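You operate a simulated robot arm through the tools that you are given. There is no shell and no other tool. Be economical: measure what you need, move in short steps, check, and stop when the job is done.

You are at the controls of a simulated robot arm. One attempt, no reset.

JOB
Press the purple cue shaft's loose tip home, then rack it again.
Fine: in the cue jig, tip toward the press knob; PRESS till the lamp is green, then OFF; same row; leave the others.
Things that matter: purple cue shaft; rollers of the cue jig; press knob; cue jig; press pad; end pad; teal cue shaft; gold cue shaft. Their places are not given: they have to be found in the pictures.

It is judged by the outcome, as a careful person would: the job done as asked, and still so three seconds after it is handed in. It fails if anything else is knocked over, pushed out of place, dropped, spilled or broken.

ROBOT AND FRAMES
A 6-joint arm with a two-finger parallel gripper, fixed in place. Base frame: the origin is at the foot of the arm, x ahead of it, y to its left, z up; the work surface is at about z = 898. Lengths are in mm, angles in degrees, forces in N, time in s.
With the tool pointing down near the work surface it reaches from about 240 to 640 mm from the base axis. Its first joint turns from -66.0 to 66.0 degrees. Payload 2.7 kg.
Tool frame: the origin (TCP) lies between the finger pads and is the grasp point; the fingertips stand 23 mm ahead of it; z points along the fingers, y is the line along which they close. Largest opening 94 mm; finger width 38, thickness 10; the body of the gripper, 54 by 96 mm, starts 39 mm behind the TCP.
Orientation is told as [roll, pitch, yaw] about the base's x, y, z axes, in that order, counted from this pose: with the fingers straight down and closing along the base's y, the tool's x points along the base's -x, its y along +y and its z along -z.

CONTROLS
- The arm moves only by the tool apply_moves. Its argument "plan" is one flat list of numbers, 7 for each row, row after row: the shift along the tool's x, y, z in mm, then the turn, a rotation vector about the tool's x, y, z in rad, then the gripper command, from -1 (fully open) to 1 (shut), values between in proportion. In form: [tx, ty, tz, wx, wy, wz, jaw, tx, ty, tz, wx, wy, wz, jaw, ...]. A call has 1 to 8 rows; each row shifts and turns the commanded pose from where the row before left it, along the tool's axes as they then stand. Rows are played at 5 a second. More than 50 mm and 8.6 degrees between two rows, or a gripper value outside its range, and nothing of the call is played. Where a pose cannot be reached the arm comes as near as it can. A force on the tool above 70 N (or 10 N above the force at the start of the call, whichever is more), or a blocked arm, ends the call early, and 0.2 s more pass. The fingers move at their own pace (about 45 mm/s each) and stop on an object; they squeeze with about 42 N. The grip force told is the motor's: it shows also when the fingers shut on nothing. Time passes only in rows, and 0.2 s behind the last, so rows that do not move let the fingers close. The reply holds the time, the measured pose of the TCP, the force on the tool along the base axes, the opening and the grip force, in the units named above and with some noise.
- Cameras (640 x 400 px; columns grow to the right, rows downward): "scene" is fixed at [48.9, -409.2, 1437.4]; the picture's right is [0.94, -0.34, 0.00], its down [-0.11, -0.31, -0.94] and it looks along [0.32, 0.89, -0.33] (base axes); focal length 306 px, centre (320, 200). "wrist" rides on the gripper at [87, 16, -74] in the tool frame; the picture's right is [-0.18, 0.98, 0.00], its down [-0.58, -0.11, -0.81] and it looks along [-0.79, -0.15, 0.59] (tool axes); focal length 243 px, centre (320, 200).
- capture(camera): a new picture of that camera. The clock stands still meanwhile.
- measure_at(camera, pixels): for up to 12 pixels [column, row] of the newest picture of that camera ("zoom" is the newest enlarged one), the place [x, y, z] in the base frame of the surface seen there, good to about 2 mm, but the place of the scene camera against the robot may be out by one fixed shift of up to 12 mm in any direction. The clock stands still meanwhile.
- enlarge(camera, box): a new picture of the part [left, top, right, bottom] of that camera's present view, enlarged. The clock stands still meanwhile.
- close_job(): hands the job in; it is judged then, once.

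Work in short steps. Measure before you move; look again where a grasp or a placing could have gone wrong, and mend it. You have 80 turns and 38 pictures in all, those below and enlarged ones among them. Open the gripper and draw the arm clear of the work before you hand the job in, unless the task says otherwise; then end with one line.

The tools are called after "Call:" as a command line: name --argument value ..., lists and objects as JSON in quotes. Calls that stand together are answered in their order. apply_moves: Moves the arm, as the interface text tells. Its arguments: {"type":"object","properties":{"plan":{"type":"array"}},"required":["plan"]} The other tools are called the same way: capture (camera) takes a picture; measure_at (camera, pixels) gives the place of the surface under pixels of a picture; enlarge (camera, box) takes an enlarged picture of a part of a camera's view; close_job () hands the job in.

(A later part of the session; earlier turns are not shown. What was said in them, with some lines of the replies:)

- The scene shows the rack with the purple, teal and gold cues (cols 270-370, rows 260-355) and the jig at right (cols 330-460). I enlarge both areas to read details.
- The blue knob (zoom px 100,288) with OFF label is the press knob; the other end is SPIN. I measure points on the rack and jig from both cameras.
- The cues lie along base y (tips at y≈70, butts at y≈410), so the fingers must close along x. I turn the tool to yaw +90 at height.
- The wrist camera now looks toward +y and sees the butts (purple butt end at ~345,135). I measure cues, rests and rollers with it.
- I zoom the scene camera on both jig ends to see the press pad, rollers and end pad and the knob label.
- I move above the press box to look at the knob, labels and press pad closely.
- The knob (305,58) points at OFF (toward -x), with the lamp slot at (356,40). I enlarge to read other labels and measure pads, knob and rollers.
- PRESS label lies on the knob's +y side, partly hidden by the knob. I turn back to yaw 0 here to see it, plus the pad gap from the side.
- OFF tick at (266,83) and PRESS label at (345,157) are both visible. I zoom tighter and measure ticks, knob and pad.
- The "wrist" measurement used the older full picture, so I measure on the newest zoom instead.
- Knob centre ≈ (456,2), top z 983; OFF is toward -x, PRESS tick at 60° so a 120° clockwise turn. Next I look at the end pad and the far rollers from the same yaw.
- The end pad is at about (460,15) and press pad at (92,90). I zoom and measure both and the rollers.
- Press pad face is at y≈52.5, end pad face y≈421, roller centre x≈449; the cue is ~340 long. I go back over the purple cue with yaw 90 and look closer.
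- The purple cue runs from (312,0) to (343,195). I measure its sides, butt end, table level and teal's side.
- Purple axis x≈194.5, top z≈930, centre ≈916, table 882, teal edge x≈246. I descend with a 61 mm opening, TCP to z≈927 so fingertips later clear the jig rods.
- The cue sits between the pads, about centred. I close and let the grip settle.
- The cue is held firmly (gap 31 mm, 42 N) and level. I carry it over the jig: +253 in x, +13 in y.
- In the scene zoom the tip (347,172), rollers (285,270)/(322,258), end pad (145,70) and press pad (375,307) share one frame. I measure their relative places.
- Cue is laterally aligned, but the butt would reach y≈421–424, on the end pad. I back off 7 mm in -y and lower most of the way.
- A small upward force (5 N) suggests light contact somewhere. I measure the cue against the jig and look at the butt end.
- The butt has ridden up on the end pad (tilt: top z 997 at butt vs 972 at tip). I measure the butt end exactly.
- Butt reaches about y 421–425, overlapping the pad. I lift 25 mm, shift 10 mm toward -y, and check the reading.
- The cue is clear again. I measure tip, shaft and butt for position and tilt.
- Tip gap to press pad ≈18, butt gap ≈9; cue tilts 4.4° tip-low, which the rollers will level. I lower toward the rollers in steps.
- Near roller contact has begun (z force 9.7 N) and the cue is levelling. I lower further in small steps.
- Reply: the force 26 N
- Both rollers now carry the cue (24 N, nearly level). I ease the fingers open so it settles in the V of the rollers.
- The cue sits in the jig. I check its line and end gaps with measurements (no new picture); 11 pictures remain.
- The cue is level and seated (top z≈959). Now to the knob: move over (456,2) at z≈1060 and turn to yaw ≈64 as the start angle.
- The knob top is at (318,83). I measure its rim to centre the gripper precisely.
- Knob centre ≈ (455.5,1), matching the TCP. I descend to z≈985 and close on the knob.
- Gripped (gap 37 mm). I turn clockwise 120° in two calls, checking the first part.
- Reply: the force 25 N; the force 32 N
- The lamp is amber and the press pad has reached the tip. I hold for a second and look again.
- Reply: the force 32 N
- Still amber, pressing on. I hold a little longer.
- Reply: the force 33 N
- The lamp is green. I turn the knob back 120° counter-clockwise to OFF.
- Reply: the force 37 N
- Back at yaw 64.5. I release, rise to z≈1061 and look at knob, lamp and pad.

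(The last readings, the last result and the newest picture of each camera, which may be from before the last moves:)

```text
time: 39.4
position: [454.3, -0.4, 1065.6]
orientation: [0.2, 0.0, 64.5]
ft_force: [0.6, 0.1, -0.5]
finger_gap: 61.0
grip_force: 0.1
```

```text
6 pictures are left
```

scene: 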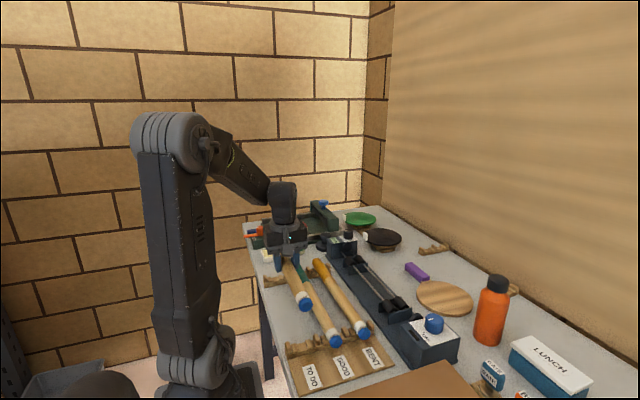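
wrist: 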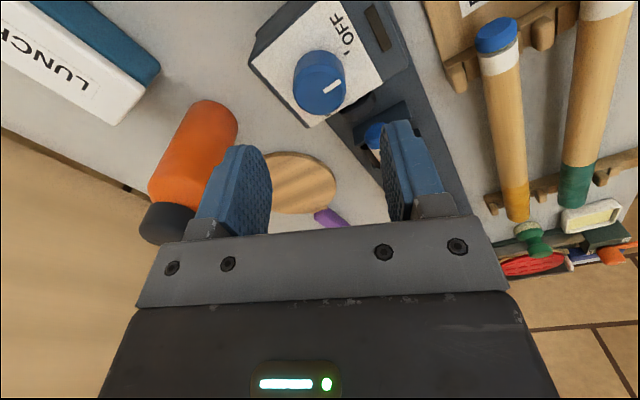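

Knob points to OFF as at the start, lamp dark, pad retracted. I measure the tip's new place to know how far the cue slid.

Call:
measure_at --camera "wrist" --pixels '[[374, 128], [372, 135], [369, 130], [378, 122], [324, 92], [341, 82], [362, 103], [374, 143]]'

```text
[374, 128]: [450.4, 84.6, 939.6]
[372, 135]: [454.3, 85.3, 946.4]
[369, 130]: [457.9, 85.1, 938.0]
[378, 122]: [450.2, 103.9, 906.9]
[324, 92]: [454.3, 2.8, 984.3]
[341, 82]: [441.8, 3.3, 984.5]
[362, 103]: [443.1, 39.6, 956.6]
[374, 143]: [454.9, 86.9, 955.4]
```

The cue slid to the end pad; tip now at y≈85. I return to yaw 90 and move over the cue's middle (450,250).

Call:
apply_moves --plan '[0, 0, 0, 0, 0, -0.1484, -0.3, 0, 0, 0, 0, 0, -0.1484, -0.3, 0, 0, 0, 0, 0, -0.1484, -0.3, -45, 1, 0, 0, 0, 0, -0.3, -45, 1, 0, 0, 0, 0, -0.3, -45, 1, 0, 0, 0, 0, -0.3, -45, 1, 0, 0, 0, 0, -0.3, -45, 1, 0, 0, 0, 0, -0.3]'

Call:
apply_moves --plan '[-25, 1, 10, 0, 0, 0, -0.3, 0, 0, 0, 0, 0, 0, -0.3]'

Call:
capture --camera "wrist"

```text
time: 41.2
position: [449.5, 225.0, 1067.0]
orientation: [0.1, -0.2, 90.0]
ft_force: [-0.4, -0.1, -0.2]
finger_gap: 61.3
grip_force: 0.0
```

```text
time: 41.8
position: [448.7, 251.9, 1057.9]
orientation: [0.0, 0.0, 90.1]
ft_force: [0.4, 0.4, 0.5]
finger_gap: 61.0
grip_force: 0.0
```

```text
5 pictures are left
```

wrist: 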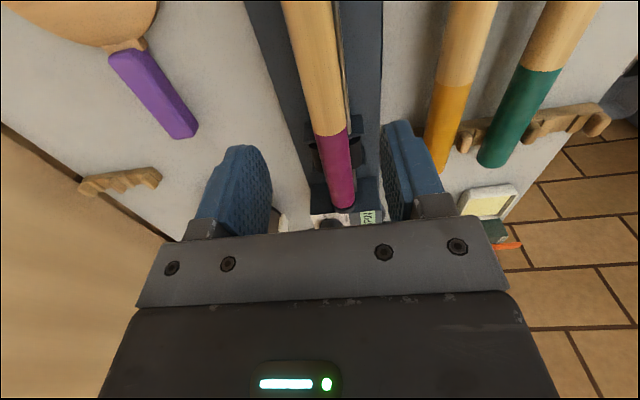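

The cue is between the fingers. I measure its axis at several points plus the empty rack notch region.

Call:
measure_at --camera "wrist" --pixels '[[312, 40], [320, 90], [335, 150], [343, 200], [343, 206], [600, 120], [585, 112], [570, 125], [530, 125], [490, 150], [440, 155], [297, 40]]'

```text
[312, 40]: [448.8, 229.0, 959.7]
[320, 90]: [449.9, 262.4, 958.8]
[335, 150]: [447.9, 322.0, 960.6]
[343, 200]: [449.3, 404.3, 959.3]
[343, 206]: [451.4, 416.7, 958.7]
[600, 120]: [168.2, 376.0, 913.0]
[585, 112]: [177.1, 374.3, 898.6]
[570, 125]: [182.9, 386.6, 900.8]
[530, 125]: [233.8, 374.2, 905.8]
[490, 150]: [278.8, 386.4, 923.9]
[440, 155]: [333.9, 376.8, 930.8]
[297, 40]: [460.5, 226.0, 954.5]
```

Axis x≈449 matches the TCP. I descend to z≈956 and grip.

Call:
apply_moves --plan '[0, 0, 45, 0, 0, 0, -0.3, 0, 0, 45, 0, 0, 0, -0.3, 0, 0, 12, 0, 0, 0, -0.3, 0, 0, 0, 0, 0, 0, 0.2, 0, 0, 0, 0, 0, 0, 1, 0, 0, 0, 0, 0, 0, 1, 0, 0, 0, 0, 0, 0, 1]'

```text
time: 43.4
position: [452.3, 249.0, 952.6]
orientation: [0.0, 0.0, 90.1]
ft_force: [-6.9, 1.0, 4.0]
finger_gap: 31.0
grip_force: 42.4
```

Gripped at gap 31 mm. I lift with a small -y shift away from the end pad, then carry to x≈194.5.

Call:
apply_moves --plan '[3, 0, -3, 0, 0, 0, 1, 0, 0, -20, 0, 0, 0, 1, 0, 0, -35, 0, 0, 0, 1, 0, 0, -35, 0, 0, 0, 1, 0, 0, 0, 0, 0, 0, 1]'

Call:
apply_moves --plan '[1.5, 42.2, 0, 0, 0, 0, 1, 1.5, 42.2, 0, 0, 0, 0, 1, 1.5, 42.2, 0, 0, 0, 0, 1, 1.5, 42.2, 0, 0, 0, 0, 1, 1.5, 42.2, 0, 0, 0, 0, 1, 1.5, 42.2, 0, 0, 0, 0, 1, 0, 0, 0, 0, 0, 0, 1]'

Call:
enlarge --camera "scene" --box '[240, 235, 400, 355]'

```text
time: 44.6
position: [451.0, 247.4, 1045.5]
orientation: [0.0, -0.1, 90.1]
ft_force: [-0.1, -0.5, -2.7]
finger_gap: 30.8
grip_force: 41.4
```

```text
time: 46.2
position: [197.9, 238.0, 1047.8]
orientation: [-0.1, -0.2, 89.9]
ft_force: [-0.9, -0.1, -1.3]
finger_gap: 31.0
grip_force: 42.1
```

```text
3.33 times, centred on (320, 295) of scene
```

zoom: 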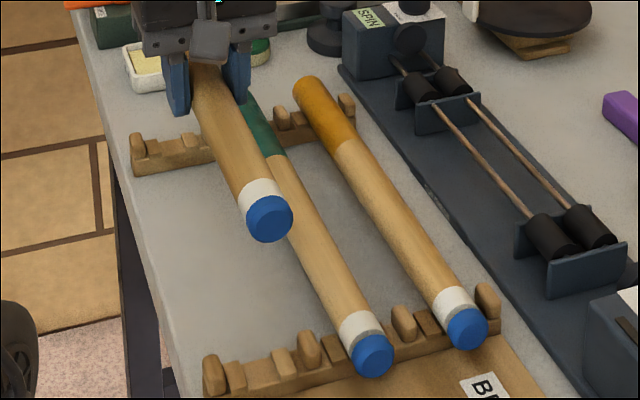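

I measure the held cue against the empty notch posts (210,375)/(308,348) and the far rest, and teal's tip for y reference.

Call:
measure_at --camera "zoom" --pixels '[[213, 365], [308, 340], [235, 365], [282, 355], [270, 215], [260, 190], [225, 110], [372, 352], [135, 145], [355, 325], [465, 325], [403, 315]]'

```text
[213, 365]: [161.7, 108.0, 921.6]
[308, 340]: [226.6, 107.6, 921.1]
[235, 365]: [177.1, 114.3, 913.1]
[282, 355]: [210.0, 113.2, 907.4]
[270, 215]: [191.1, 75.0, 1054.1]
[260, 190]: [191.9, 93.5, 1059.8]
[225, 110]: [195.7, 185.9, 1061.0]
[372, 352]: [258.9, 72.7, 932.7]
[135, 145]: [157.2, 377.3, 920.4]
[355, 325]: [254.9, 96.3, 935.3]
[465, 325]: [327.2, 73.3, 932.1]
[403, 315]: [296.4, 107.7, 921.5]
```

Held cue (x≈191–195) aligns with the notch centre (≈194) and its tip matches the row (y≈74). I lower to just above the rest.

Call:
apply_moves --plan '[0, 1, 40, 0, 0, 0, 1, 0, 0, 40, 0, 0, 0, 1, 0, 0, 30, 0, 0, 0, 1, 0, 0, 7, 0, 0, 0, 1, 0, 0, 0, 0, 0, 0, 1]'

```text
time: 47.4
position: [195.1, 239.7, 925.9]
orientation: [0.0, -0.1, 90.0]
ft_force: [1.1, 0.1, -2.6]
finger_gap: 30.7
grip_force: 41.6
```

No contact yet (z force −2.6). I lower in 1.5 mm steps.

Call:
apply_moves --plan '[0, 0, 1.5, 0, 0, 0, 1, 0, 0, 1.5, 0, 0, 0, 1, 0, 0, 0, 0, 0, 0, 1]'

```text
time: 48.2
position: [194.7, 237.4, 923.7]
orientation: [0.0, -0.1, 90.1]
ft_force: [-2.9, -0.8, 4.5]
finger_gap: 31.4
grip_force: 41.5
```

Contact is felt (4.5 N). One more millimetre, then release gently.

Call:
apply_moves --plan '[0, 0, 1, 0, 0, 0, 1, 0, 0, 0, 0, 0, 0, 0.3, 0, 0, 0, 0, 0, 0, 0.1, 0, 0, 0, 0, 0, 0, -0.3, 0, 0, 0, 0, 0, 0, -0.3, 0, 0, 0, 0, 0, 0, -0.3]'

Call:
apply_moves --plan '[0, 0, -15, 0, 0, 0, -0.3, 0, 0, -40, 0, 0, 0, -0.3, 0, 0, -45, 0, 0, 0, -0.3, 0, 0, -45, 0, 0, 0, -0.3, 0, 0, -45, 0, 0, 0, -0.3, 0, 0, -45, 0, 0, 0, -0.3, 0, 0, -45, 0, 0, 0, -0.3]'

Call:
enlarge --camera "scene" --box '[240, 235, 400, 355]'

```text
time: 49.6
position: [195.4, 238.1, 922.7]
orientation: [0.0, -0.1, 90.1]
ft_force: [-0.7, -0.1, 0.0]
finger_gap: 61.0
grip_force: 0.0
```

```text
time: 51.2
position: [190.1, 236.6, 1202.2]
orientation: [0.0, 0.0, 90.2]
ft_force: [0.5, 0.0, 0.6]
finger_gap: 61.2
grip_force: 0.1
```

```text
3.33 times, centred on (320, 295) of scene
```

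zoom: 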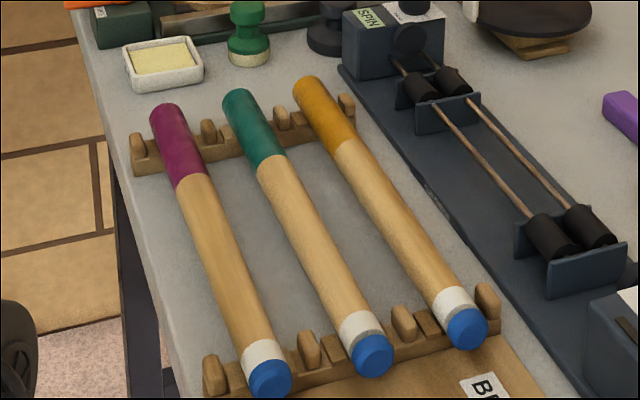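

The purple cue is back in its notch with the tip flush to the ferrule. A final full picture confirms everything else.

Call:
measure_at --camera "zoom" --pixels '[[268, 362], [262, 345], [215, 230], [190, 160], [170, 112]]'

Call:
capture --camera "scene"

```text
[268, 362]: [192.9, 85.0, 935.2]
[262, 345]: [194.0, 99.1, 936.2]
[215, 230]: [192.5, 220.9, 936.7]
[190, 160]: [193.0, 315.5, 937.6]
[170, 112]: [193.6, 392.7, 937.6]
```

```text
2 pictures are left
```

scene: 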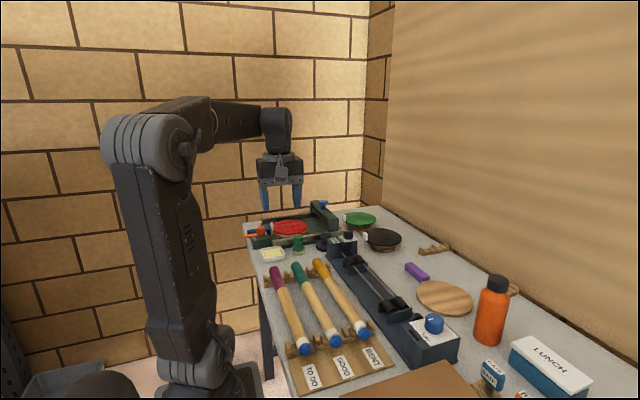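

The cue lies level in the TO DO row, the knob is at OFF, the other things look unmoved, and the arm is clear with the gripper open. I hand in.

Call:
close_job

```text
The job is handed in.
```

The purple cue's tip is pressed home (lamp went green, knob turned back to OFF), and the cue is back in its own TO DO row; the final picture shows nothing else moved.
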